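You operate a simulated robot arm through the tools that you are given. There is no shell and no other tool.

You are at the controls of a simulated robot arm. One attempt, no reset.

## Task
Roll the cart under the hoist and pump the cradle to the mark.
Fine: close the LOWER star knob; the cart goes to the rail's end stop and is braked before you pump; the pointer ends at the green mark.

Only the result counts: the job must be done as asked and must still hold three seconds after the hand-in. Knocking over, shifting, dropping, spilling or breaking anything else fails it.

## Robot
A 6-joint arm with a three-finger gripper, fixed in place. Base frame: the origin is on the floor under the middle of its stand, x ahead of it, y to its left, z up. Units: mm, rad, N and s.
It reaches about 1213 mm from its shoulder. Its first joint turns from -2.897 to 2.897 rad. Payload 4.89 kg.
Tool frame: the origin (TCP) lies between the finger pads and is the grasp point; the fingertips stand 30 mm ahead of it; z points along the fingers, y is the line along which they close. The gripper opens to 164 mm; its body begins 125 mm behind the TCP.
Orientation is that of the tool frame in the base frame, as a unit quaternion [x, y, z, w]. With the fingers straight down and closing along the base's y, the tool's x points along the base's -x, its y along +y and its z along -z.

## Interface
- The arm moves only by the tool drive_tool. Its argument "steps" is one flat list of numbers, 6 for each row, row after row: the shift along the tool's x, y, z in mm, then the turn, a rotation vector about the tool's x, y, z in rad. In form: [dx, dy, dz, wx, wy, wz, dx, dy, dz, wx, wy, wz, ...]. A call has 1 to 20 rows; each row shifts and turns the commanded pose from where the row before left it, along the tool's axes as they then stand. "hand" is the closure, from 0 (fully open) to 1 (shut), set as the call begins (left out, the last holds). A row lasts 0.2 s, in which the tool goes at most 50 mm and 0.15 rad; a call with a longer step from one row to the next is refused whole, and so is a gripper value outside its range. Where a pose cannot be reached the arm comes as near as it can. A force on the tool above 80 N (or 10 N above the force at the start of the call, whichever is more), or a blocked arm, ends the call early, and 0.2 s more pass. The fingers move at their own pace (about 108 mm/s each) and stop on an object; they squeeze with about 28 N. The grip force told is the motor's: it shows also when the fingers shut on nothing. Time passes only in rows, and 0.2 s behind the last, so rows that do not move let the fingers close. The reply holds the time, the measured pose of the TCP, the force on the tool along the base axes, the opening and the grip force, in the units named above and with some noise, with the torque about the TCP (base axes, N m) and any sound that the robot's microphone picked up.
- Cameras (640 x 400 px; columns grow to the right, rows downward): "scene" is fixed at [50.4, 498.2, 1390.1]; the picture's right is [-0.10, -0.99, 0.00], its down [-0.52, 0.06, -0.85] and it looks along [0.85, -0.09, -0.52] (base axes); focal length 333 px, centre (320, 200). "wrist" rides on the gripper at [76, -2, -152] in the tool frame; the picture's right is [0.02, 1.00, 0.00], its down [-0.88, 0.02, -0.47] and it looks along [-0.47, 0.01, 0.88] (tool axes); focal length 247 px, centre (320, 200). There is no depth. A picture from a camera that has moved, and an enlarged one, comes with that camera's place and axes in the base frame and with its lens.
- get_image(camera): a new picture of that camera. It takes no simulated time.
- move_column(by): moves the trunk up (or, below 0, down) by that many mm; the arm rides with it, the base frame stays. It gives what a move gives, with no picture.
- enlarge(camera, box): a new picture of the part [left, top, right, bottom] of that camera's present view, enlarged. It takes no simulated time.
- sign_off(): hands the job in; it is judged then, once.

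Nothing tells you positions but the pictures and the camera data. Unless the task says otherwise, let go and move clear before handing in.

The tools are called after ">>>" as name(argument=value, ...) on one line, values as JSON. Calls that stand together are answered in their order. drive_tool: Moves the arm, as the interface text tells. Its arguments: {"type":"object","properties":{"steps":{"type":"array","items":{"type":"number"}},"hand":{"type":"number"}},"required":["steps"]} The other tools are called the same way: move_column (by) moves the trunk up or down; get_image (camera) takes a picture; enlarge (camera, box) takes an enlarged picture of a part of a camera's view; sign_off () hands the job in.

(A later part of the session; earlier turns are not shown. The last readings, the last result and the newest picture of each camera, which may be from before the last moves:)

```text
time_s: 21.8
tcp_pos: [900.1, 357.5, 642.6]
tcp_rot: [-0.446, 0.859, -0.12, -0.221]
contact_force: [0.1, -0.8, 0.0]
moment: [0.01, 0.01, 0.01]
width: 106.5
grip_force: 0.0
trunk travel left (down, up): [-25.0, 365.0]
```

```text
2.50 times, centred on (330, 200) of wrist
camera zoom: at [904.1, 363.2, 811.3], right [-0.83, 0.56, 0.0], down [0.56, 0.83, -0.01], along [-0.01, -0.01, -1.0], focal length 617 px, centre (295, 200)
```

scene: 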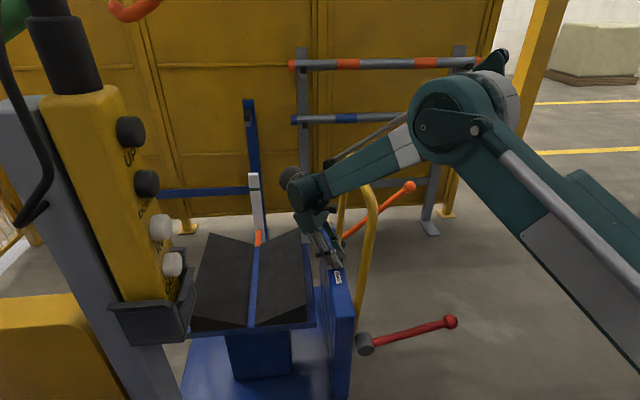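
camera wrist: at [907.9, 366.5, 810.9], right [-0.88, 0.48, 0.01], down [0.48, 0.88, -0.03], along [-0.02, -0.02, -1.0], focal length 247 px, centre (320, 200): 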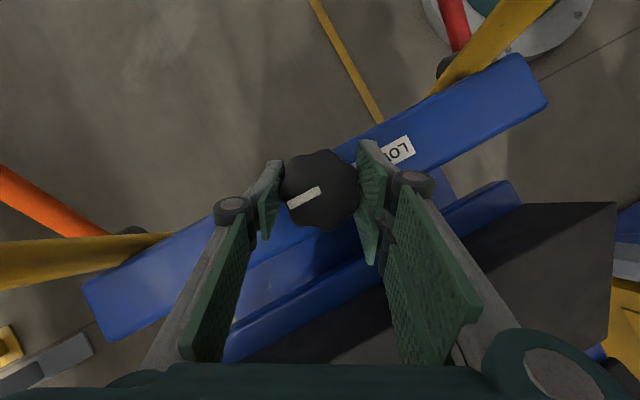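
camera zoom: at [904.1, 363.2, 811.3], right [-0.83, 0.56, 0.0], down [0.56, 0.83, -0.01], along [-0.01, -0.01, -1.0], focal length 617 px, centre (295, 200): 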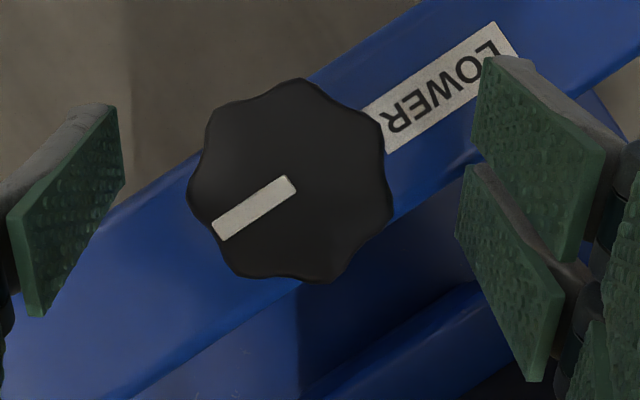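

The mark holds at the stop, so the knob is closed. I'll back out along the tool axis and rise clear of the hoop.

>>> drive_tool(steps=[0, 0, -42, 0, 0, 0, 0, 0, -42, 0, 0, 0, 0, 0, -42, 0, 0, 0, 0, 0, -42, 0, 0, 0, 0, 0, -42, 0, 0, 0, 0, 0, -42, 0, 0, 0])

>>> get_image(camera="wrist")

>>> get_image(camera="scene")

```text
time_s: 23.2
tcp_pos: [971.1, 458.2, 859.4]
tcp_rot: [-0.446, 0.86, -0.118, -0.215]
contact_force: [0.9, -0.7, -0.1]
moment: [0.0, 0.1, -0.06]
width: 106.8
grip_force: 0.2
trunk travel left (down, up): [-25.0, 365.0]
```

```text
taken
camera wrist: at [974.6, 463.1, 1028.5], right [-0.83, 0.56, 0.0], down [0.56, 0.83, 0.0], along [0.0, 0.0, -1.0], focal length 247 px, centre (320, 200)
```

wrist: 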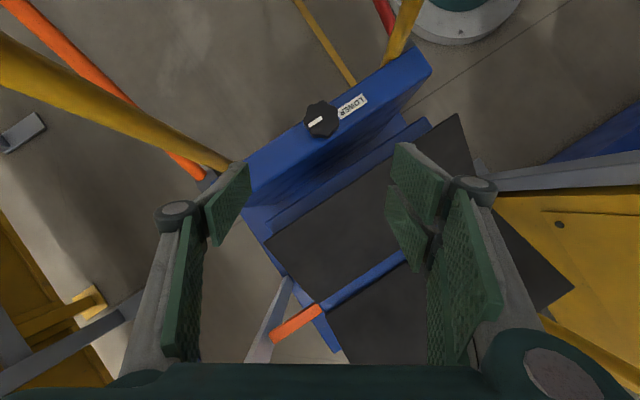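

```text
taken
```

scene: 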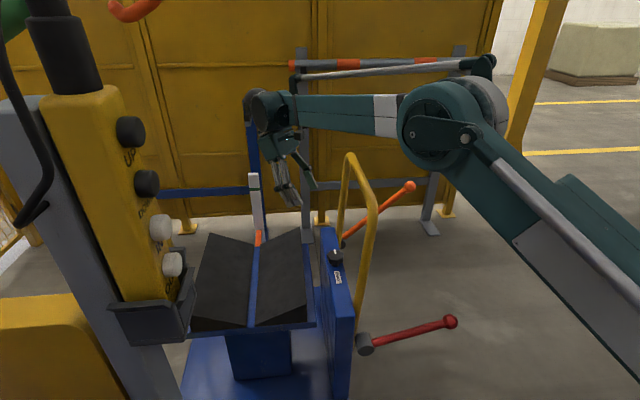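

I'm clear of the knob. Next I'll straighten the tool, yaw it so the closed fingers face +y broadside, and bring it over to the −y side of the hoop bar for pushing.

>>> drive_tool(steps=[24.3, -0.4, -43.7, 0, 0, 0, 24.3, -0.4, -43.7, 0, 0, 0, 24.3, -0.4, -43.7, 0, 0, 0, 24.3, -0.4, -43.7, 0, 0, 0, 0, 0, 0, 0, -0.15, 0, 0, 0, 0, 0, -0.15, 0, 0, 0, 0, 0, -0.15, 0, 0, 0, 0, 0, -0.0736, 0, 0, 0, 0, 0, 0, -0.1225, 0, 0, 0, 0, 0, -0.1225, 0, 0, 0, 0, 0, -0.1225, 0, 0, 0, 0, 0, -0.1225, 0, 0, 0, 0, 0, -0.1225], hand=1)

>>> get_image(camera="wrist")

```text
time_s: 26.0
tcp_pos: [973.4, 463.8, 1059.4]
tcp_rot: [0.707, -0.707, 0.001, 0.001]
contact_force: [0.2, -0.2, 0.6]
moment: [0.0, -0.01, -0.01]
width: 0.0
grip_force: 28.5
trunk travel left (down, up): [-25.0, 365.0]
```

```text
taken
camera wrist: at [975.6, 387.1, 1211.5], right [-1.0, -0.02, 0.0], down [-0.02, 0.88, 0.47], along [-0.01, 0.47, -0.88], focal length 247 px, centre (320, 200)
```

wrist: 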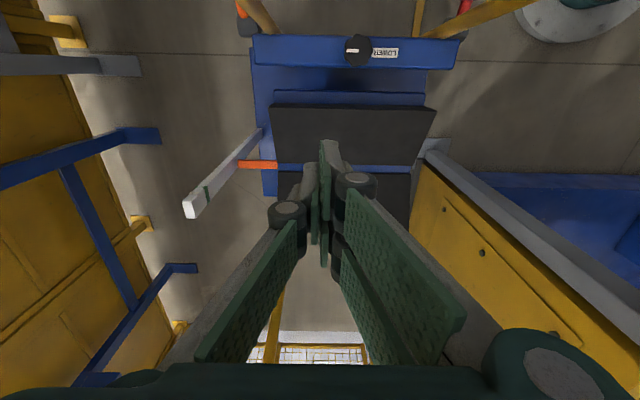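

The tool is now pointing straight down with the fist closed. I'll move behind the hoop bar to (800, 180) and lower to the bar's height.

>>> drive_tool(steps=[40.6, 24.7, 0, 0, 0, 0, 40.6, 24.7, 0, 0, 0, 0, 40.6, 24.7, 0, 0, 0, 0, 40.6, 24.7, 0, 0, 0, 0, 40.6, 24.7, 0, 0, 0, 0, 40.6, 24.7, 0, 0, 0, 0, 40.6, 24.7, 0, 0, 0, 0])

>>> get_image(camera="wrist")

```text
time_s: 27.6
tcp_pos: [798.8, 181.0, 1059.2]
tcp_rot: [-0.706, 0.708, 0.0, -0.001]
contact_force: [2.4, 1.7, -0.9]
moment: [-0.31, 0.24, 0.0]
width: 0.0
grip_force: 28.3
trunk travel left (down, up): [-25.0, 365.0]
```

```text
taken
camera wrist: at [799.7, 103.4, 1210.6], right [-1.0, -0.02, 0.0], down [-0.02, 0.88, 0.47], along [-0.01, 0.47, -0.88], focal length 247 px, centre (320, 200)
```

wrist: 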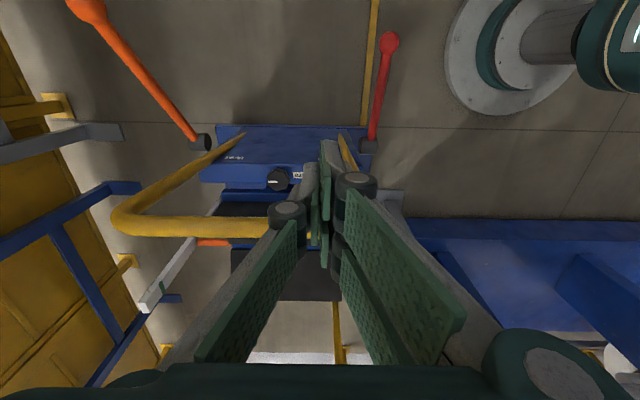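

The hoop bar spans x ≈ 720–1075 at y ≈ 288, z ≈ 936. I'll lower the fist behind it and then ease forward to contact.

>>> drive_tool(steps=[0, 0, 48, 0, 0, 0, 0, 0, 48, 0, 0, 0, 0, 0, 48, 0, 0, 0])

>>> get_image(camera="wrist")

>>> get_image(camera="scene")

```text
time_s: 28.4
tcp_pos: [796.7, 179.7, 917.3]
tcp_rot: [-0.706, 0.709, -0.001, 0.001]
contact_force: [-1.6, 0.2, 1.4]
moment: [0.04, -0.25, 0.01]
width: 0.0
grip_force: 28.3
trunk travel left (down, up): [-25.0, 365.0]
```

```text
taken
camera wrist: at [798.7, 102.7, 1069.0], right [-1.0, -0.02, 0.0], down [-0.02, 0.88, 0.47], along [-0.01, 0.47, -0.88], focal length 247 px, centre (320, 200)
```

wrist: 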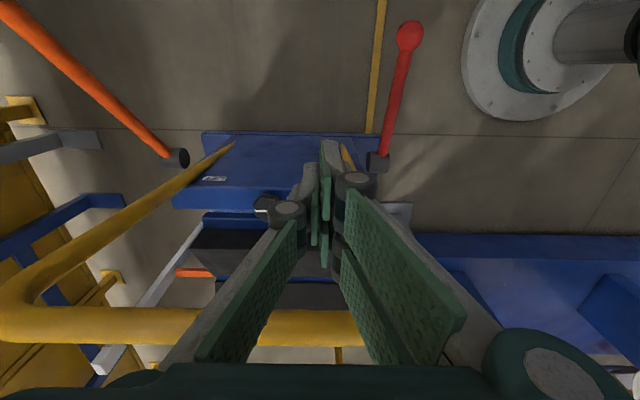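

```text
taken
```

scene: 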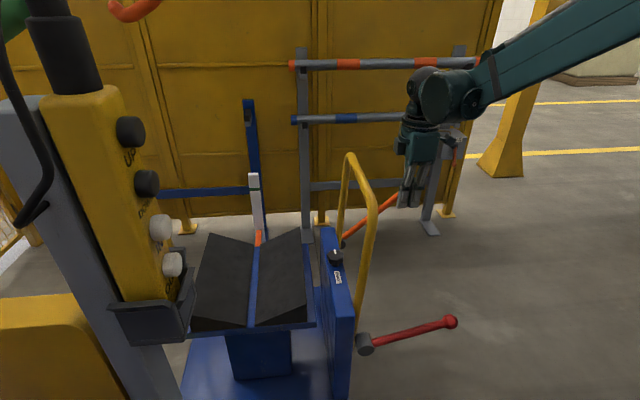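

The fist is behind the bar at the right height. I'll advance +y slowly to make contact and check whether the cart rolls.

>>> drive_tool(steps=[-10, 0, 0, 0, 0, 0, -10, 0, 0, 0, 0, 0, -10, 0, 0, 0, 0, 0, -10, 0, 0, 0, 0, 0, -10, 0, 0, 0, 0, 0, -10, 0, 0, 0, 0, 0, -10, 0, 0, 0, 0, 0, -10, 0, 0, 0, 0, 0, -10, 0, 0, 0, 0, 0, -10, 0, 0, 0, 0, 0])

>>> get_image(camera="wrist")

>>> get_image(camera="scene")

```text
time_s: 30.2
tcp_pos: [800.5, 247.9, 914.5]
tcp_rot: [-0.704, 0.711, -0.003, -0.004]
contact_force: [-0.1, -30.9, 4.0]
moment: [0.87, 0.44, 0.08]
width: 0.0
grip_force: 28.6
trunk travel left (down, up): [-25.0, 365.0]
stopped in row 9: the force on the tool passed its limit at 96 N (the readings are from after the stop); the commanded pose is now the measured one
```

```text
taken
camera wrist: at [801.7, 173.1, 1068.5], right [-1.0, -0.01, 0.0], down [-0.01, 0.89, 0.46], along [-0.01, 0.46, -0.89], focal length 247 px, centre (320, 200)
```

wrist: 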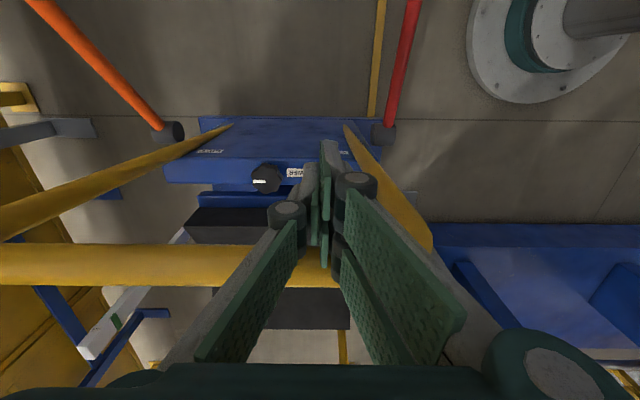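

```text
taken
```

scene: 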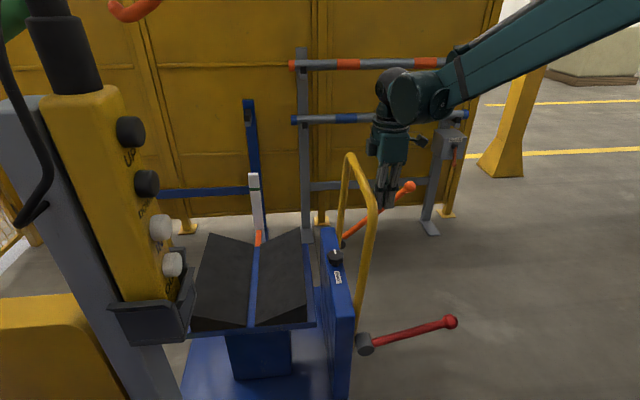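

Contact was made at TCP y ≈ 248, and the force limit tripped before the cart visibly moved. I'll press again in 1 mm steps to see whether it rolls or is braked.

>>> drive_tool(steps=[-1, 0, 0, 0, 0, 0, -1, 0, 0, 0, 0, 0, -1, 0, 0, 0, 0, 0])

>>> drive_tool(steps=[-1, 0, 0, 0, 0, 0, -1, 0, 0, 0, 0, 0, -1, 0, 0, 0, 0, 0])

```text
time_s: 31.1
tcp_pos: [801.0, 248.5, 916.4]
tcp_rot: [-0.703, 0.712, -0.004, -0.004]
contact_force: [0.5, -31.2, 5.9]
moment: [0.96, 0.38, 0.07]
width: 0.0
grip_force: 27.8
trunk travel left (down, up): [-25.0, 365.0]
stopped in row 3: the force on the tool passed its limit at 82 N (the readings are from after the stop); the commanded pose is now the measured one
```

```text
time_s: 32.0
tcp_pos: [800.2, 249.3, 916.4]
tcp_rot: [-0.701, 0.713, -0.005, -0.006]
contact_force: [0.7, -27.1, 1.1]
moment: [0.71, 0.41, 0.03]
width: 0.3
grip_force: 27.6
trunk travel left (down, up): [-25.0, 365.0]
stopped in row 3: the force on the tool passed its limit at 84 N (the readings are from after the stop); the commanded pose is now the measured one
```

The resistance exceeds about 80 N with almost no movement, so the cart may be braked already. I'll zoom in to see whether it has moved and how the brake lever sits.

>>> enlarge(camera="scene", box=[310, 240, 370, 290])

>>> enlarge(camera="scene", box=[320, 290, 480, 400])

>>> enlarge(camera="wrist", box=[340, 0, 480, 160])

```text
8.00 times, centred on (340, 265) of scene
camera zoom: at [50.4, 498.2, 1390.1], right [-0.1, -0.99, 0.0], down [-0.52, 0.06, -0.85], along [0.85, -0.09, -0.52], focal length 2664 px, centre (160, -320)
```

zoom: 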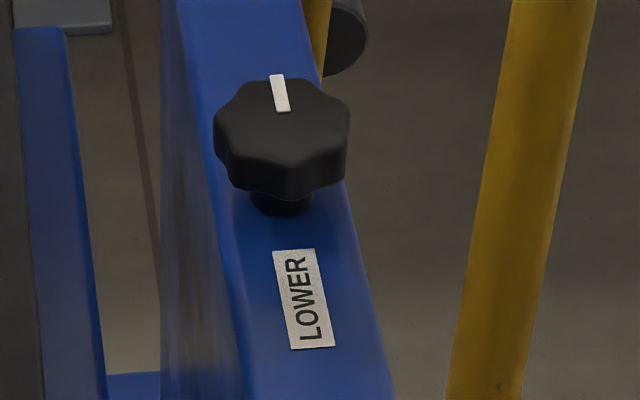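

```text
3.64 times, centred on (400, 345) of scene
camera zoom: at [50.4, 498.2, 1390.1], right [-0.1, -0.99, 0.0], down [-0.52, 0.06, -0.85], along [0.85, -0.09, -0.52], focal length 1211 px, centre (29, -327)
```

zoom: 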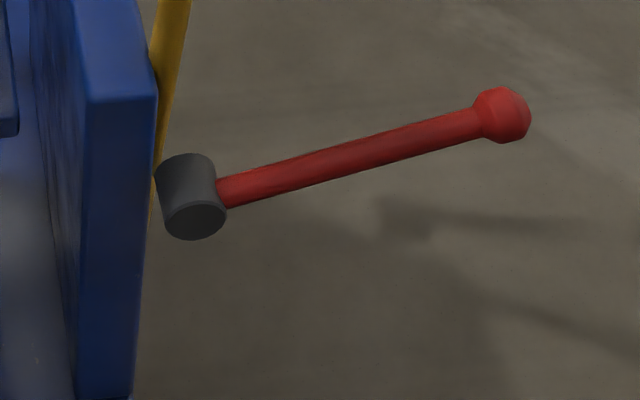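

```text
2.50 times, centred on (410, 80) of wrist
camera zoom: at [801.5, 174.2, 1068.8], right [-1.0, -0.01, 0.0], down [-0.01, 0.89, 0.46], along [0.0, 0.46, -0.89], focal length 617 px, centre (95, 500)
```

zoom: 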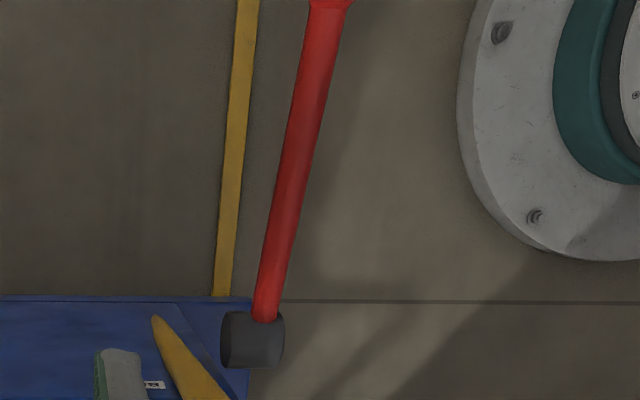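

The cart hasn't moved at all (the label is at exactly the same pixels), so it looks braked already. I'll go to the red BRAKE lever, grip its rod from above, and see which way it moves.

>>> drive_tool(steps=[30, 0, 0, 0, 0, 0, 30, 0, 0, 0, 0, 0, 18.5, 37, 0, 0, 0, 0, 18.5, 37, 0, 0, 0, 0, 18.5, 37, 0, 0, 0, 0, 18.5, 37, 0, 0, 0, 0, 0, 0, 45, 0, 0, 0, 0, 0, 45, 0, 0, 0, 0, 0, 45, 0, 0, 0, 0, 0, 45, 0, 0, 0], hand=0.5)

>>> get_image(camera="wrist")

>>> get_image(camera="scene")

```text
time_s: 34.2
tcp_pos: [648.6, 116.4, 738.7]
tcp_rot: [-0.702, 0.712, -0.006, -0.006]
contact_force: [-1.7, 0.8, 0.7]
moment: [0.07, -0.31, 0.03]
width: 81.9
grip_force: 0.1
trunk travel left (down, up): [-25.0, 365.0]
```

```text
taken
camera wrist: at [650.0, 42.8, 891.7], right [-1.0, -0.01, 0.0], down [-0.01, 0.89, 0.46], along [0.0, 0.46, -0.89], focal length 247 px, centre (320, 200)
```

wrist: 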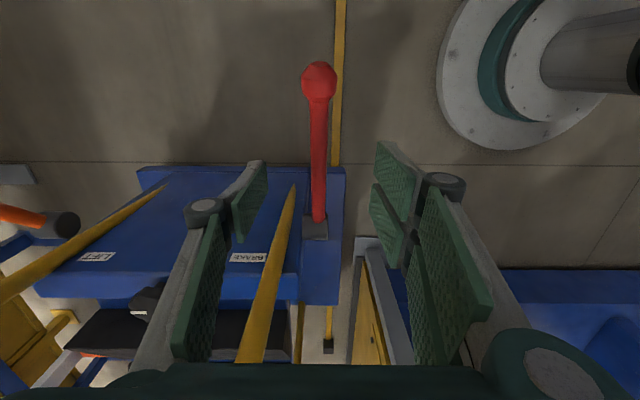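

```text
taken
```

scene: 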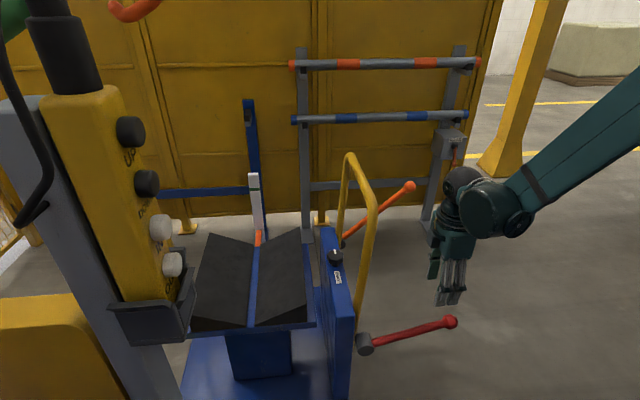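

The red lever's ball is near (653, 51, 550) and its hub near (657, 297, 495). I'll lower the open fingers around the rod at y ≈ 130 and close.

>>> drive_tool(steps=[-3.4, -1.0, 41, 0, 0, 0, -3.4, -1.0, 41, 0, 0, 0, -3.4, -1.0, 41, 0, 0, 0, -3.4, -1.0, 41, 0, 0, 0])

>>> get_image(camera="wrist")

>>> enlarge(camera="scene", box=[340, 240, 520, 380])

```text
time_s: 35.2
tcp_pos: [653.6, 124.5, 573.0]
tcp_rot: [-0.702, 0.712, -0.005, -0.007]
contact_force: [-0.9, 0.5, 1.2]
moment: [0.03, -0.29, -0.01]
width: 81.6
grip_force: 0.1
trunk travel left (down, up): [-25.0, 365.0]
```

```text
taken
camera wrist: at [654.9, 50.3, 726.7], right [-1.0, -0.01, 0.0], down [-0.01, 0.89, 0.46], along [-0.01, 0.46, -0.89], focal length 247 px, centre (320, 200)
```

wrist: 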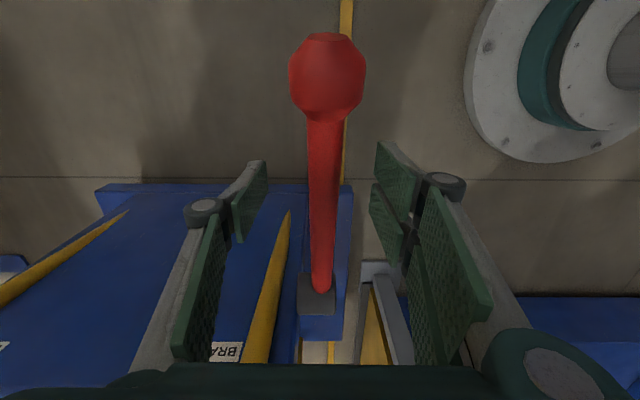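

```text
2.86 times, centred on (430, 310) of scene
camera zoom: at [50.4, 498.2, 1390.1], right [-0.1, -0.99, 0.0], down [-0.52, 0.06, -0.85], along [0.85, -0.09, -0.52], focal length 951 px, centre (6, -114)
```

zoom: 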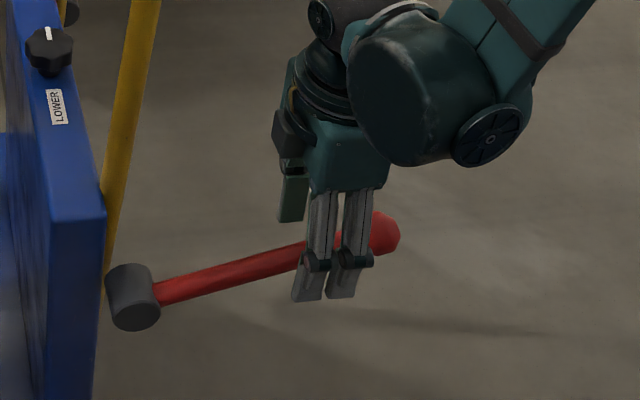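

By apparent size the ball sits higher than I first thought (z ≈ 597), so the rod is already at about z ≈ 567 between the fingers. I'll close on it here.

>>> drive_tool(steps=[0, 0, 5, 0, 0, 0, 0, 0, 0, 0, 0, 0, 0, 0, 0, 0, 0, 0, 0, 0, 0, 0, 0, 0], hand=1)

>>> get_image(camera="wrist")

```text
time_s: 36.2
tcp_pos: [655.8, 126.4, 572.1]
tcp_rot: [-0.702, 0.712, -0.004, -0.008]
contact_force: [-55.4, -0.8, -3.0]
moment: [0.14, 1.43, 1.63]
width: 33.4
grip_force: 28.4
out of reach, approached as far as the arm can: row 1
trunk travel left (down, up): [-25.0, 365.0]
```

```text
taken
camera wrist: at [657.2, 51.4, 724.4], right [-1.0, -0.01, 0.01], down [0.0, 0.89, 0.46], along [-0.01, 0.46, -0.89], focal length 247 px, centre (320, 200)
```

wrist: 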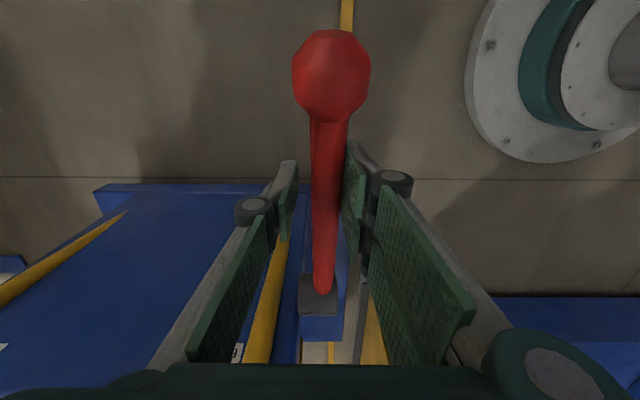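

The rod is gripped (33 mm), again with a side load. I'll shift to relax it, then try the lever gently.

>>> drive_tool(steps=[0, 4, 0, 0, 0, 0, 0, 0, 0, 0, 0, 0])

```text
time_s: 36.8
tcp_pos: [653.5, 126.9, 572.7]
tcp_rot: [-0.702, 0.712, -0.005, -0.007]
contact_force: [-55.1, 0.9, -10.6]
moment: [-0.79, 1.28, 1.62]
width: 30.5
grip_force: 27.8
trunk travel left (down, up): [-25.0, 365.0]
```

>>> drive_tool(steps=[0, 4, 0, 0, 0, 0, 0, 0, 0, 0, 0, 0, 0, 0, 0, 0, 0, 0])

```text
time_s: 37.6
tcp_pos: [652.3, 127.0, 576.4]
tcp_rot: [-0.702, 0.712, -0.004, -0.008]
contact_force: [-54.9, -8.1, -7.5]
moment: [-0.92, 1.37, 1.72]
width: 25.1
grip_force: 27.9
out of reach, approached as far as the arm can: row 1
trunk travel left (down, up): [-25.0, 365.0]
```

>>> drive_tool(steps=[0, 2, -3, 0, 0, 0, 0, 0, 0, 0, 0, 0, 0, 0, 0, 0, 0, 0])

>>> get_image(camera="wrist")

```text
time_s: 38.4
tcp_pos: [649.9, 128.6, 578.9]
tcp_rot: [-0.702, 0.712, -0.006, -0.006]
contact_force: [-41.8, -7.7, -11.9]
moment: [-1.7, 1.21, 2.1]
width: 23.7
grip_force: 45.5
trunk travel left (down, up): [-25.0, 365.0]
```

```text
taken
camera wrist: at [651.3, 53.7, 731.1], right [-1.0, -0.01, 0.0], down [-0.01, 0.89, 0.46], along [-0.01, 0.46, -0.89], focal length 247 px, centre (320, 200)
```

wrist: 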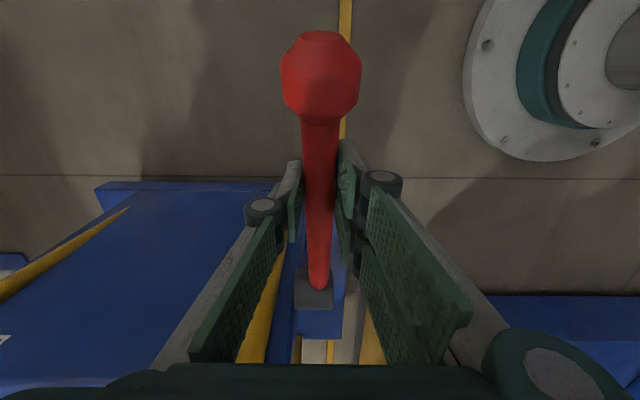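

Both sides are now gripping the rod. I'll relax the remaining side load, then try a small lift of the lever along its arc.

>>> drive_tool(steps=[0, 3, 0, 0, 0, 0, 0, 0, 0, 0, 0, 0])

>>> drive_tool(steps=[-1.8, 0, -4.6, 0, 0, 0, -1.8, 0, -4.6, 0, 0, 0, -1.8, 0, -4.6, 0, 0, 0, 0, 0, 0, 0, 0, 0])

>>> enlarge(camera="scene", box=[340, 240, 520, 380])

```text
time_s: 39.0
tcp_pos: [649.7, 128.2, 578.2]
tcp_rot: [-0.702, 0.712, -0.006, -0.006]
contact_force: [2.5, -7.4, -8.6]
moment: [-1.18, 0.33, 1.51]
width: 23.6
grip_force: 44.9
trunk travel left (down, up): [-25.0, 365.0]
```

```text
time_s: 40.0
tcp_pos: [650.1, 133.4, 591.3]
tcp_rot: [-0.702, 0.712, -0.005, -0.006]
contact_force: [49.1, -7.1, -5.5]
moment: [-0.76, -0.58, 0.72]
width: 23.6
grip_force: 45.4
trunk travel left (down, up): [-25.0, 365.0]
```

```text
2.86 times, centred on (430, 310) of scene
camera zoom: at [50.4, 498.2, 1390.1], right [-0.1, -0.99, 0.0], down [-0.52, 0.06, -0.85], along [0.85, -0.09, -0.52], focal length 951 px, centre (6, -114)
```

zoom: 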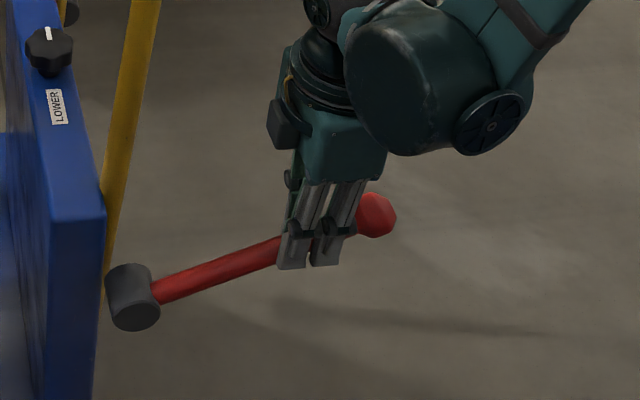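

The lever lifts easily with little force. I'll raise it further along its arc toward 45° and watch the force and sound.

>>> drive_tool(steps=[0, -3, 0, 0, 0, 0, -5.1, 0, -8.4, 0, 0, 0, -5.2, 0, -8.4, 0, 0, 0, -5.1, 0, -6.7, 0, 0, 0, -5.1, 0, -6.6, 0, 0, 0, -5.6, 0, -6.2, 0, 0, 0, -5.7, 0, -6.2, 0, 0, 0])

>>> enlarge(camera="scene", box=[340, 220, 520, 380])

```text
time_s: 41.6
tcp_pos: [650.4, 168.6, 634.0]
tcp_rot: [-0.703, 0.711, -0.004, -0.007]
contact_force: [-21.3, 5.6, -16.3]
moment: [-0.95, 0.53, 0.18]
width: 23.5
grip_force: 45.0
trunk travel left (down, up): [-25.0, 365.0]
```

```text
2.50 times, centred on (430, 300) of scene
camera zoom: at [50.4, 498.2, 1390.1], right [-0.1, -0.99, 0.0], down [-0.52, 0.06, -0.85], along [0.85, -0.09, -0.52], focal length 832 px, centre (45, -50)
```

zoom: 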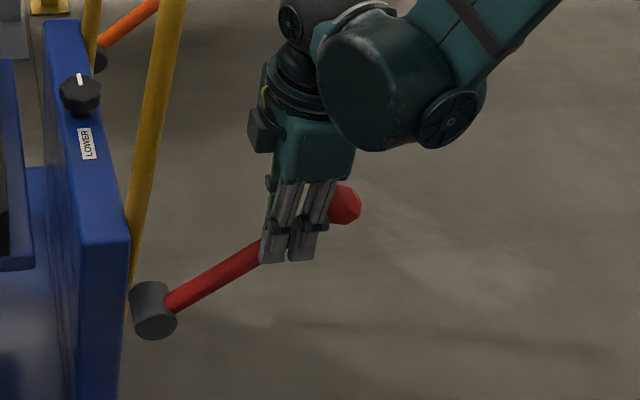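

>>> drive_tool(steps=[-6.2, 0, -5.7, 0, 0, 0, -6.2, 0, -5.6, 0, 0, 0, -6.6, 0, -5.1, 0, 0, 0, -6.7, 0, -5.1, 0, 0, 0, -7, 0, -4.5, 0, 0, 0, -7, 0, -4.5, 0, 0, 0])

>>> enlarge(camera="scene", box=[340, 220, 520, 380])

>>> get_image(camera="wrist")

```text
time_s: 43.0
tcp_pos: [650.1, 206.3, 664.2]
tcp_rot: [-0.703, 0.711, -0.006, -0.006]
contact_force: [-49.7, -6.5, 6.6]
moment: [-1.13, 1.31, 0.39]
width: 23.6
grip_force: 45.0
trunk travel left (down, up): [-25.0, 365.0]
```

```text
2.50 times, centred on (430, 300) of scene
camera zoom: at [50.4, 498.2, 1390.1], right [-0.1, -0.99, 0.0], down [-0.52, 0.06, -0.85], along [0.85, -0.09, -0.52], focal length 832 px, centre (45, -50)
```

zoom: 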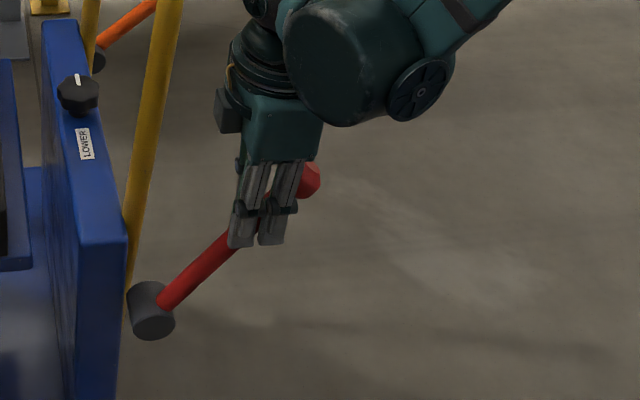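

```text
taken
camera wrist: at [651.7, 132.5, 817.9], right [-1.0, -0.01, 0.0], down [-0.01, 0.89, 0.46], along [-0.01, 0.46, -0.89], focal length 247 px, centre (320, 200)
```

wrist: 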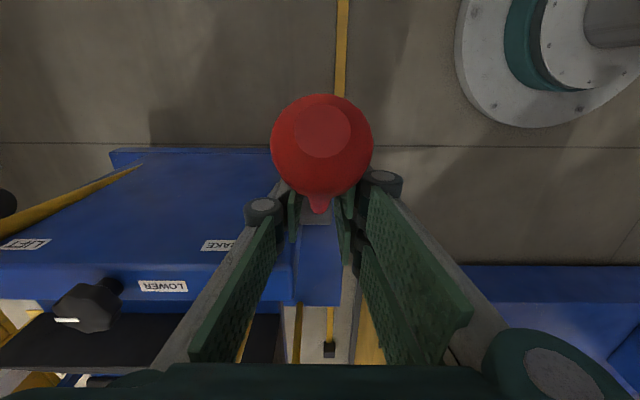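

The cart shifted slightly in +y while I handled the lever, so raising the lever appears to release the brake. I'll raise it a little more and relax the side load, then let go to see whether it stays up.

>>> drive_tool(steps=[0, 3.5, 0, 0, 0, 0, -6.2, 0, -3.2, 0, 0, 0, -6.2, 0, -3.2, 0, 0, 0])

>>> enlarge(camera="scene", box=[310, 240, 370, 290])

```text
time_s: 43.8
tcp_pos: [649.4, 219.9, 670.4]
tcp_rot: [-0.701, 0.713, -0.005, -0.006]
contact_force: [-1.8, -5.9, 2.4]
moment: [-1.33, -0.07, -0.01]
width: 23.6
grip_force: 45.2
trunk travel left (down, up): [-25.0, 365.0]
```

```text
8.00 times, centred on (340, 265) of scene
camera zoom: at [50.4, 498.2, 1390.1], right [-0.1, -0.99, 0.0], down [-0.52, 0.06, -0.85], along [0.85, -0.09, -0.52], focal length 2664 px, centre (160, -320)
```

zoom: 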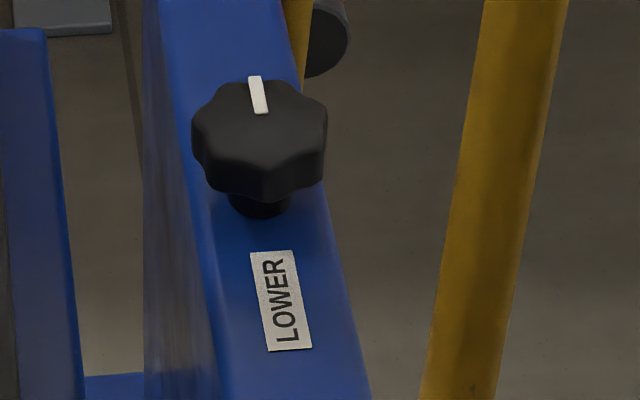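

The cart has rolled about 10 mm and resistance is only a few newtons, so the brake is off with the lever raised. I'll release the lever, rise clear and check that it stays up.

>>> drive_tool(steps=[0, 0, 0, 0, 0, 0, 0, 0, 0, 0, 0, 0, 0, 0, 0, 0, 0, 0], hand=0.5)

>>> drive_tool(steps=[0, 0, -40, 0, 0, 0, 0, 0, -40, 0, 0, 0, 0, 0, -40, 0, 0, 0])

>>> get_image(camera="scene")

>>> get_image(camera="wrist")

```text
time_s: 44.6
tcp_pos: [649.8, 218.6, 670.5]
tcp_rot: [-0.702, 0.713, -0.005, -0.006]
contact_force: [0.4, 0.2, 1.2]
moment: [-0.03, -0.01, 0.0]
width: 81.9
grip_force: 0.1
trunk travel left (down, up): [-25.0, 365.0]
```

```text
time_s: 45.4
tcp_pos: [650.3, 222.9, 789.2]
tcp_rot: [-0.702, 0.712, -0.005, -0.005]
contact_force: [1.4, 1.0, -0.4]
moment: [-0.09, 0.2, 0.0]
width: 82.0
grip_force: 0.1
trunk travel left (down, up): [-25.0, 365.0]
```

```text
taken
```

scene: 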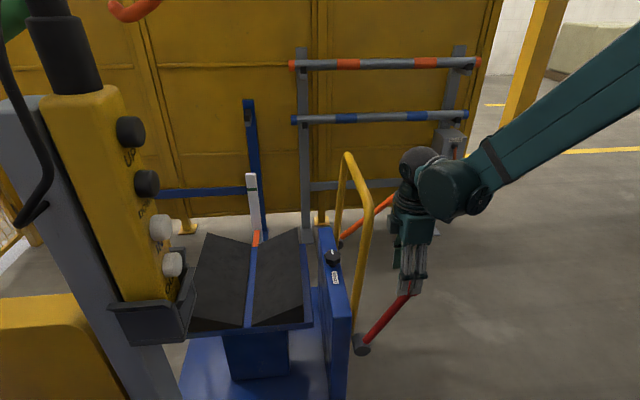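

```text
taken
camera wrist: at [651.9, 148.1, 942.1], right [-1.0, -0.01, 0.0], down [-0.01, 0.89, 0.46], along [-0.01, 0.46, -0.89], focal length 247 px, centre (320, 200)
```

wrist: 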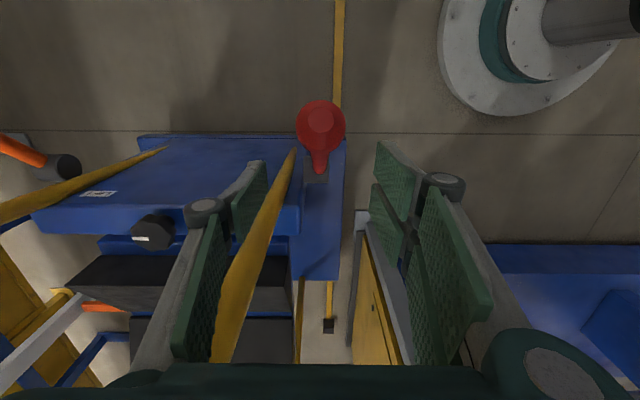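

The lever stays up at about 60°. I'll move back behind the hoop bar with a closed fist and push slowly toward the stop.

>>> drive_tool(steps=[25, 0, 0, 0, 0, 0, 25, 0, 0, 0, 0, 0, 0, -30, -25.6, 0, 0, 0, 0, -30, -25.6, 0, 0, 0, 0, -30, -25.6, 0, 0, 0, 0, -30, -25.6, 0, 0, 0, 0, -30, -25.6, 0, 0, 0], hand=1)

>>> drive_tool(steps=[-15, 0, 0, 0, 0, 0, -15, 0, 0, 0, 0, 0, -15, 0, 0, 0, 0, 0, -15, 0, 0, 0, 0, 0, -5, 0, 0, 0, 0, 0, -5, 0, 0, 0, 0, 0, -5, 0, 0, 0, 0, 0, -5, 0, 0, 0, 0, 0, -5, 0, 0, 0, 0, 0, -5, 0, 0, 0, 0, 0, -5, 0, 0, 0, 0, 0, -5, 0, 0, 0, 0, 0])

>>> get_image(camera="scene")

```text
time_s: 47.0
tcp_pos: [797.0, 170.2, 918.7]
tcp_rot: [-0.702, 0.712, -0.004, -0.007]
contact_force: [-0.2, 0.2, 0.6]
moment: [-0.03, -0.12, 0.01]
width: 0.2
grip_force: 27.7
trunk travel left (down, up): [-25.0, 365.0]
```

```text
time_s: 49.6
tcp_pos: [799.4, 271.4, 917.4]
tcp_rot: [-0.703, 0.711, -0.005, -0.006]
contact_force: [-0.4, -0.5, -0.5]
moment: [0.01, 0.0, 0.03]
width: 0.0
grip_force: 27.9
trunk travel left (down, up): [-25.0, 365.0]
```

```text
taken
```

scene: 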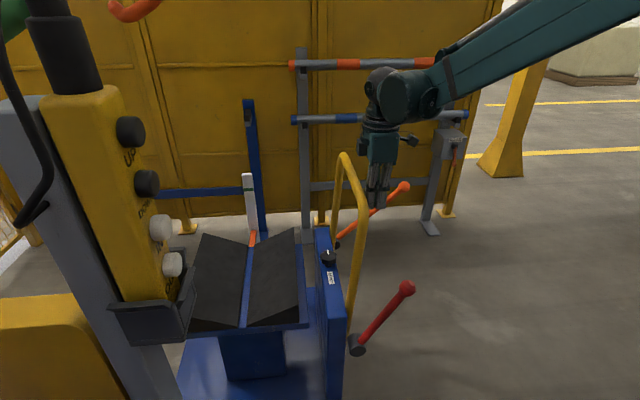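

The cart rolls freely now. I'll keep pushing at about 50 mm/s.

>>> drive_tool(steps=[-10, 0, 0, 0, 0, 0, -10, 0, 0, 0, 0, 0, -10, 0, 0, 0, 0, 0, -10, 0, 0, 0, 0, 0, -10, 0, 0, 0, 0, 0, -10, 0, 0, 0, 0, 0, -10, 0, 0, 0, 0, 0, -10, 0, 0, 0, 0, 0, -10, 0, 0, 0, 0, 0, -10, 0, 0, 0, 0, 0, -10, 0, 0, 0, 0, 0, -10, 0, 0, 0, 0, 0, -10, 0, 0, 0, 0, 0, -10, 0, 0, 0, 0, 0, -10, 0, 0, 0, 0, 0])

>>> get_image(camera="scene")

>>> get_image(camera="wrist")

```text
time_s: 52.8
tcp_pos: [800.5, 421.5, 914.4]
tcp_rot: [-0.703, 0.711, -0.004, -0.006]
contact_force: [0.3, -0.1, -0.8]
moment: [-0.06, -0.03, -0.02]
width: 0.2
grip_force: 27.6
trunk travel left (down, up): [-25.0, 365.0]
```

```text
taken
```

scene: 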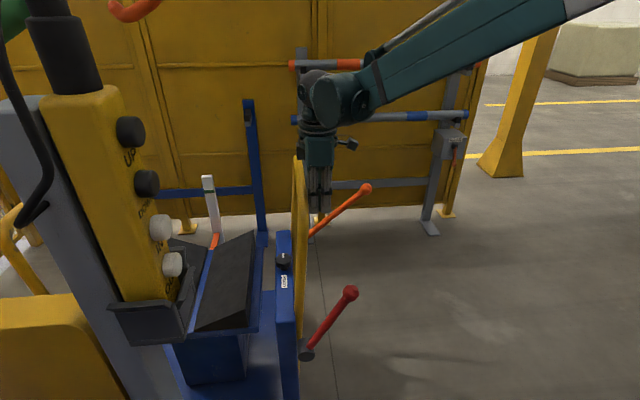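

```text
taken
camera wrist: at [802.6, 347.6, 1067.0], right [-1.0, -0.01, 0.0], down [-0.01, 0.89, 0.46], along [-0.01, 0.46, -0.89], focal length 247 px, centre (320, 200)
```

wrist: 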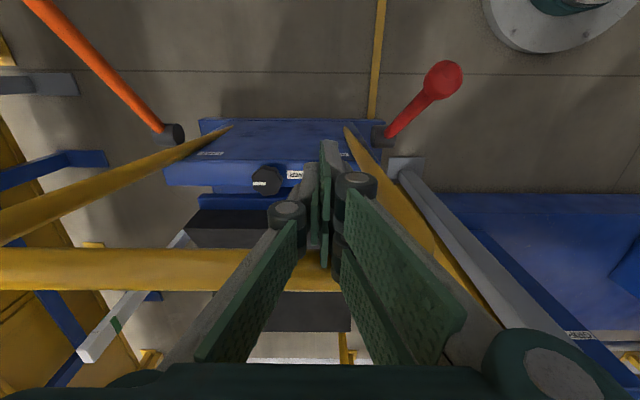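

Still rolling smoothly, with about 170 mm of travel so far. Continuing.

>>> drive_tool(steps=[-10, 0, 0, 0, 0, 0, -10, 0, 0, 0, 0, 0, -10, 0, 0, 0, 0, 0, -10, 0, 0, 0, 0, 0, -10, 0, 0, 0, 0, 0, -10, 0, 0, 0, 0, 0, -10, 0, 0, 0, 0, 0, -10, 0, 0, 0, 0, 0, -10, 0, 0, 0, 0, 0, -10, 0, 0, 0, 0, 0, -10, 0, 0, 0, 0, 0, -10, 0, 0, 0, 0, 0, -10, 0, 0, 0, 0, 0, -10, 0, 0, 0, 0, 0, -10, 0, 0, 0, 0, 0])

>>> get_image(camera="scene")

>>> get_image(camera="wrist")

```text
time_s: 56.0
tcp_pos: [802.8, 573.2, 913.0]
tcp_rot: [-0.703, 0.712, -0.005, -0.006]
contact_force: [-0.8, 1.1, 0.8]
moment: [0.01, -0.04, -0.03]
width: 0.2
grip_force: 28.0
trunk travel left (down, up): [-25.0, 365.0]
```

```text
taken
```

scene: 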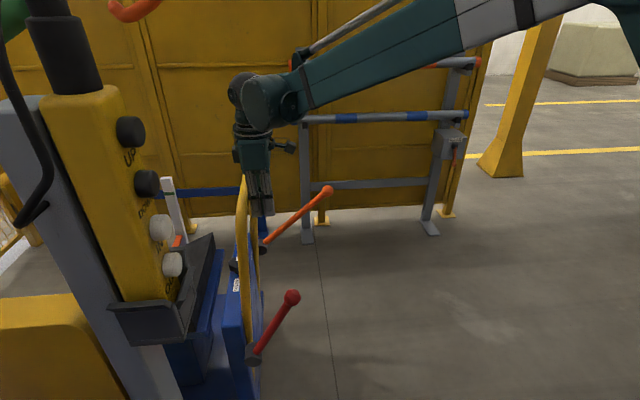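

```text
taken
camera wrist: at [804.4, 498.2, 1065.2], right [-1.0, -0.01, 0.0], down [-0.01, 0.89, 0.46], along [-0.01, 0.46, -0.89], focal length 247 px, centre (320, 200)
```

wrist: 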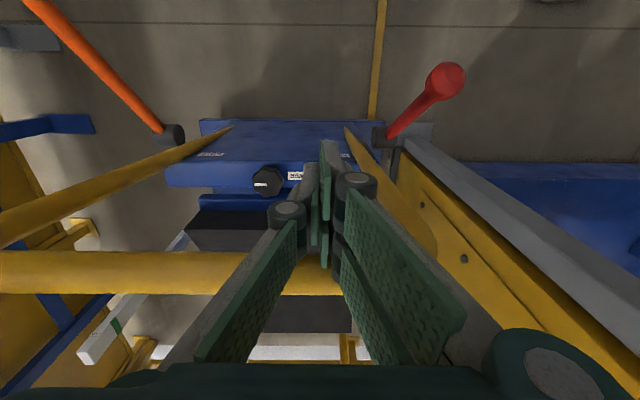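

Travel is about 325 mm and the arm is clear of the pendant. I'll keep pushing and expect the stop within the next 80–170 mm.

>>> drive_tool(steps=[-8, 0, 0, 0, 0, 0, -8, 0, 0, 0, 0, 0, -8, 0, 0, 0, 0, 0, -8, 0, 0, 0, 0, 0, -8, 0, 0, 0, 0, 0, -8, 0, 0, 0, 0, 0, -8, 0, 0, 0, 0, 0, -8, 0, 0, 0, 0, 0])

>>> get_image(camera="scene")

>>> get_image(camera="wrist")

```text
time_s: 57.8
tcp_pos: [804.3, 638.0, 912.1]
tcp_rot: [-0.703, 0.712, -0.005, -0.006]
contact_force: [-0.4, -1.4, -0.3]
moment: [0.13, 0.06, -0.01]
width: 0.0
grip_force: 27.7
trunk travel left (down, up): [-25.0, 365.0]
```

```text
taken
```

scene: 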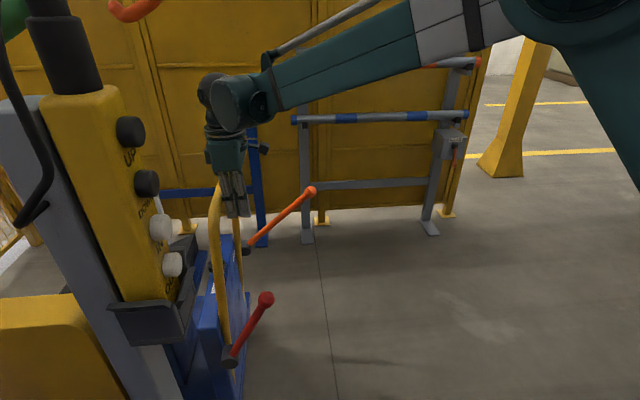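

```text
taken
camera wrist: at [806.0, 562.1, 1065.0], right [-1.0, -0.01, 0.0], down [-0.01, 0.89, 0.46], along [-0.01, 0.46, -0.89], focal length 247 px, centre (320, 200)
```

wrist: 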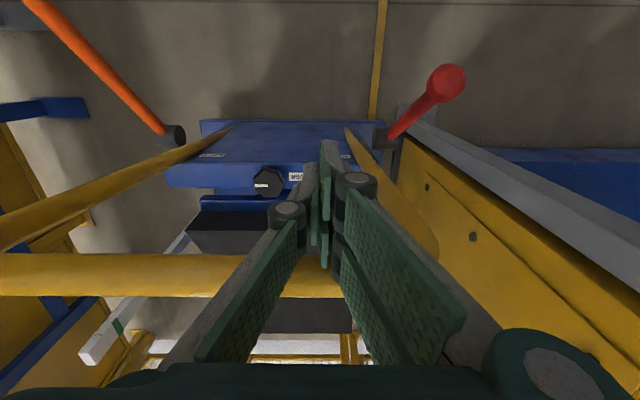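

>>> drive_tool(steps=[-6, 0, 0, 0, 0, 0, -6, 0, 0, 0, 0, 0, -6, 0, 0, 0, 0, 0, -6, 0, 0, 0, 0, 0, -6, 0, 0, 0, 0, 0, -6, 0, 0, 0, 0, 0, -6, 0, 0, 0, 0, 0, -6, 0, 0, 0, 0, 0])

>>> get_image(camera="scene")

>>> get_image(camera="wrist")

```text
time_s: 59.1
tcp_pos: [806.8, 660.2, 910.1]
tcp_rot: [-0.7, 0.714, -0.008, -0.01]
contact_force: [-3.6, -25.7, 2.7]
moment: [0.83, 0.24, 0.16]
width: 0.3
grip_force: 27.5
trunk travel left (down, up): [-25.0, 365.0]
stopped in row 6: the force on the tool passed its limit at 93 N (the readings are from after the stop); the commanded pose is now the measured one
```

```text
taken
```

scene: 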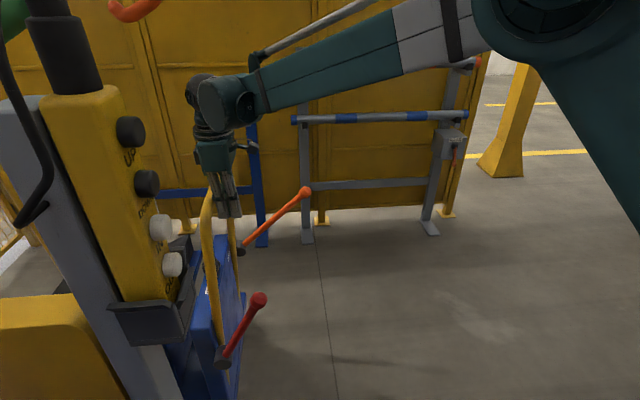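

```text
taken
camera wrist: at [808.1, 587.0, 1064.4], right [-1.0, 0.0, 0.0], down [0.0, 0.89, 0.45], along [-0.01, 0.45, -0.89], focal length 247 px, centre (320, 200)
```

wrist: 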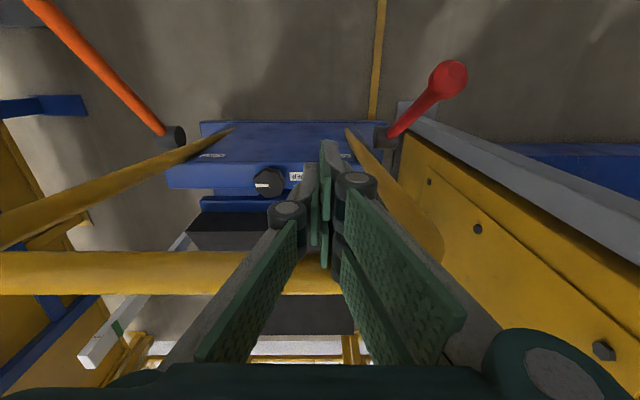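

The force limit tripped at TCP y ≈ 660. That is 412 mm of travel and matches my estimate of the stop, so the cart is against it. I'll back off gently, straighten the wrist and check that the cart stays put.

>>> drive_tool(steps=[5, 0, 0, 0, 0, 0, 10, 0, 0, 0, 0, 0, 20, 0, 0, 0.003, -0.025, -0.02, 35, 0, 0, 0, 0, 0, 35, 0, 0, 0, 0, 0])

>>> get_image(camera="wrist")

>>> get_image(camera="scene")

```text
time_s: 60.3
tcp_pos: [806.1, 558.3, 910.8]
tcp_rot: [0.708, -0.706, 0.0, -0.001]
contact_force: [-0.8, 2.0, -1.2]
moment: [-0.32, -0.03, 0.02]
width: 0.0
grip_force: 27.7
trunk travel left (down, up): [-25.0, 365.0]
```

```text
taken
camera wrist: at [809.2, 481.0, 1062.7], right [-1.0, -0.03, 0.0], down [-0.02, 0.88, 0.47], along [-0.01, 0.47, -0.88], focal length 247 px, centre (320, 200)
```

wrist: 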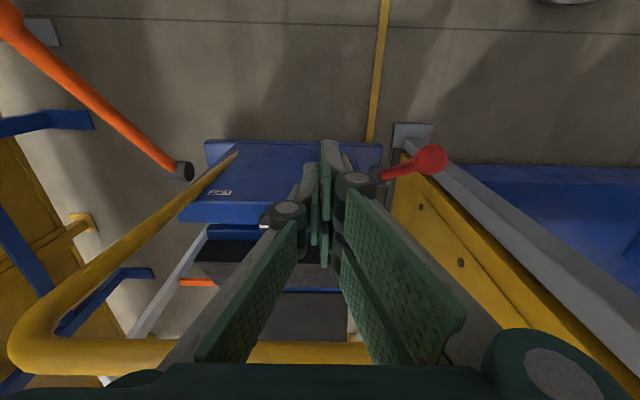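

```text
taken
```

scene: 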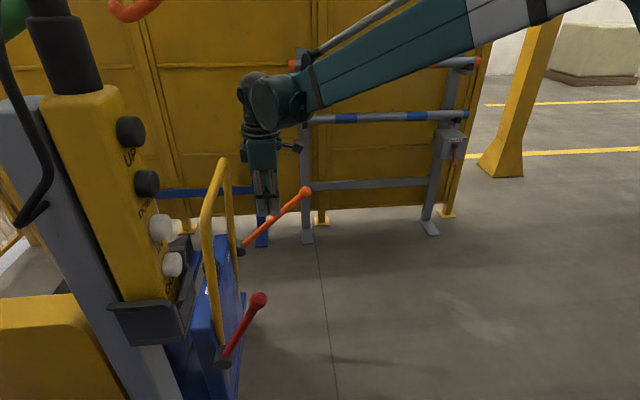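

The cart stays against the stop. Next I'll bring the open gripper over the raised red brake lever so I can pull it down while keeping the cart pressed into the stop.

>>> drive_tool(steps=[-16.2, 39, 0, 0, 0, 0, -16.2, 39, 0, 0, 0, 0, -16.2, 39, 0, 0, 0, 0, -16.2, 39, 0, 0, 0, 0], hand=0.5)

>>> get_image(camera="wrist")

>>> get_image(camera="scene")

```text
time_s: 61.3
tcp_pos: [650.6, 623.6, 910.0]
tcp_rot: [0.708, -0.706, -0.001, 0.0]
contact_force: [1.8, -0.4, -0.9]
moment: [0.03, 0.29, -0.03]
width: 82.2
grip_force: 0.0
trunk travel left (down, up): [-25.0, 365.0]
```

```text
taken
camera wrist: at [653.4, 546.2, 1061.3], right [-1.0, -0.02, 0.0], down [-0.02, 0.88, 0.47], along [-0.01, 0.47, -0.88], focal length 247 px, centre (320, 200)
```

wrist: 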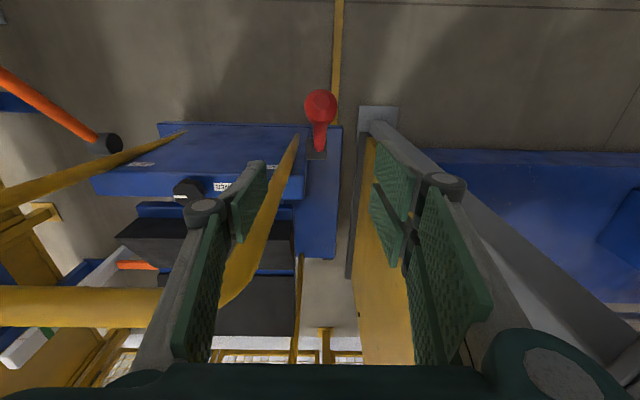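

```text
taken
```

scene: 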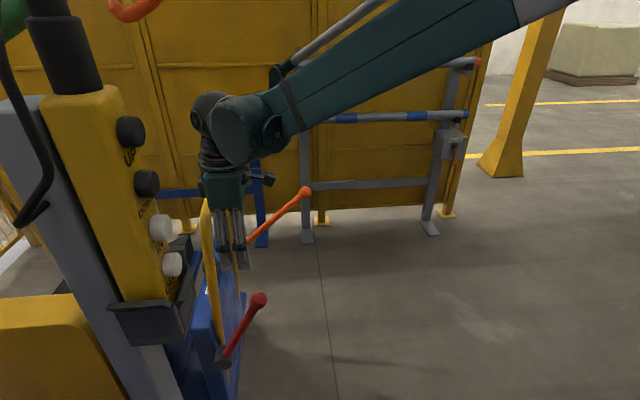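

Aligned: the ball is at (653, 584, 736) between the open fingers. I'll lower to the rod and close.

>>> drive_tool(steps=[0, 0, 48.5, 0, 0, 0, 0, 0, 48.5, 0, 0, 0, 0, 0, 48.5, 0, 0, 0, 0, 0, 48.5, 0, 0, 0, 0, 0, 48, 0, 0, 0])

>>> get_image(camera="wrist")

>>> enlarge(camera="scene", box=[160, 180, 340, 380])

```text
time_s: 62.5
tcp_pos: [650.6, 622.2, 668.1]
tcp_rot: [0.708, -0.706, -0.001, -0.001]
contact_force: [-1.4, -0.2, 1.4]
moment: [0.16, -0.15, -0.03]
width: 81.9
grip_force: 0.0
trunk travel left (down, up): [-25.0, 365.0]
```

```text
taken
camera wrist: at [651.9, 545.2, 820.4], right [-1.0, -0.02, 0.0], down [-0.02, 0.88, 0.48], along [-0.01, 0.47, -0.88], focal length 247 px, centre (320, 200)
```

wrist: 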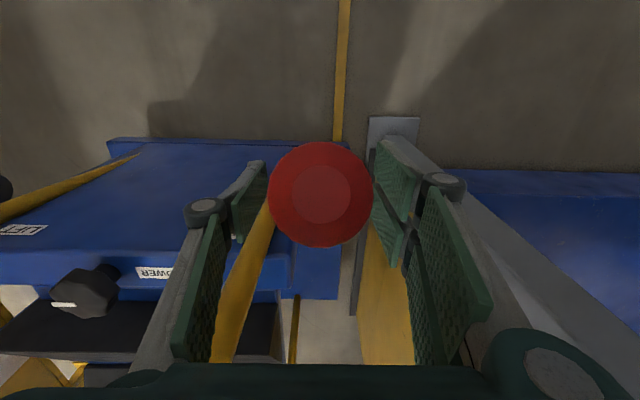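

```text
2.00 times, centred on (250, 280) of scene
camera zoom: at [50.4, 498.2, 1390.1], right [-0.1, -0.99, 0.0], down [-0.52, 0.06, -0.85], along [0.85, -0.09, -0.52], focal length 666 px, centre (460, 40)
```

zoom: 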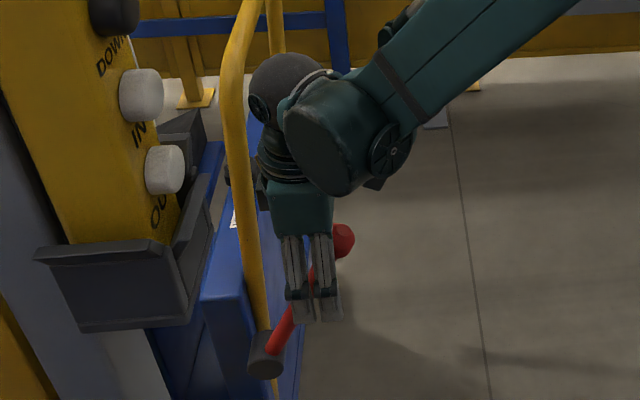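

The TCP sits right on the rod. Closing the grip.

>>> drive_tool(steps=[0, 0, 0, 0, 0, 0, 0, 0, 0, 0, 0, 0, 0, 0, 0, 0, 0, 0, 0, 0, 0, 0, 0, 0], hand=1)

```text
time_s: 63.5
tcp_pos: [649.8, 623.4, 667.6]
tcp_rot: [0.708, -0.706, -0.001, -0.001]
contact_force: [2.0, -1.7, -5.3]
moment: [-0.12, 0.2, 0.09]
width: 22.9
grip_force: 45.3
trunk travel left (down, up): [-25.0, 365.0]
```

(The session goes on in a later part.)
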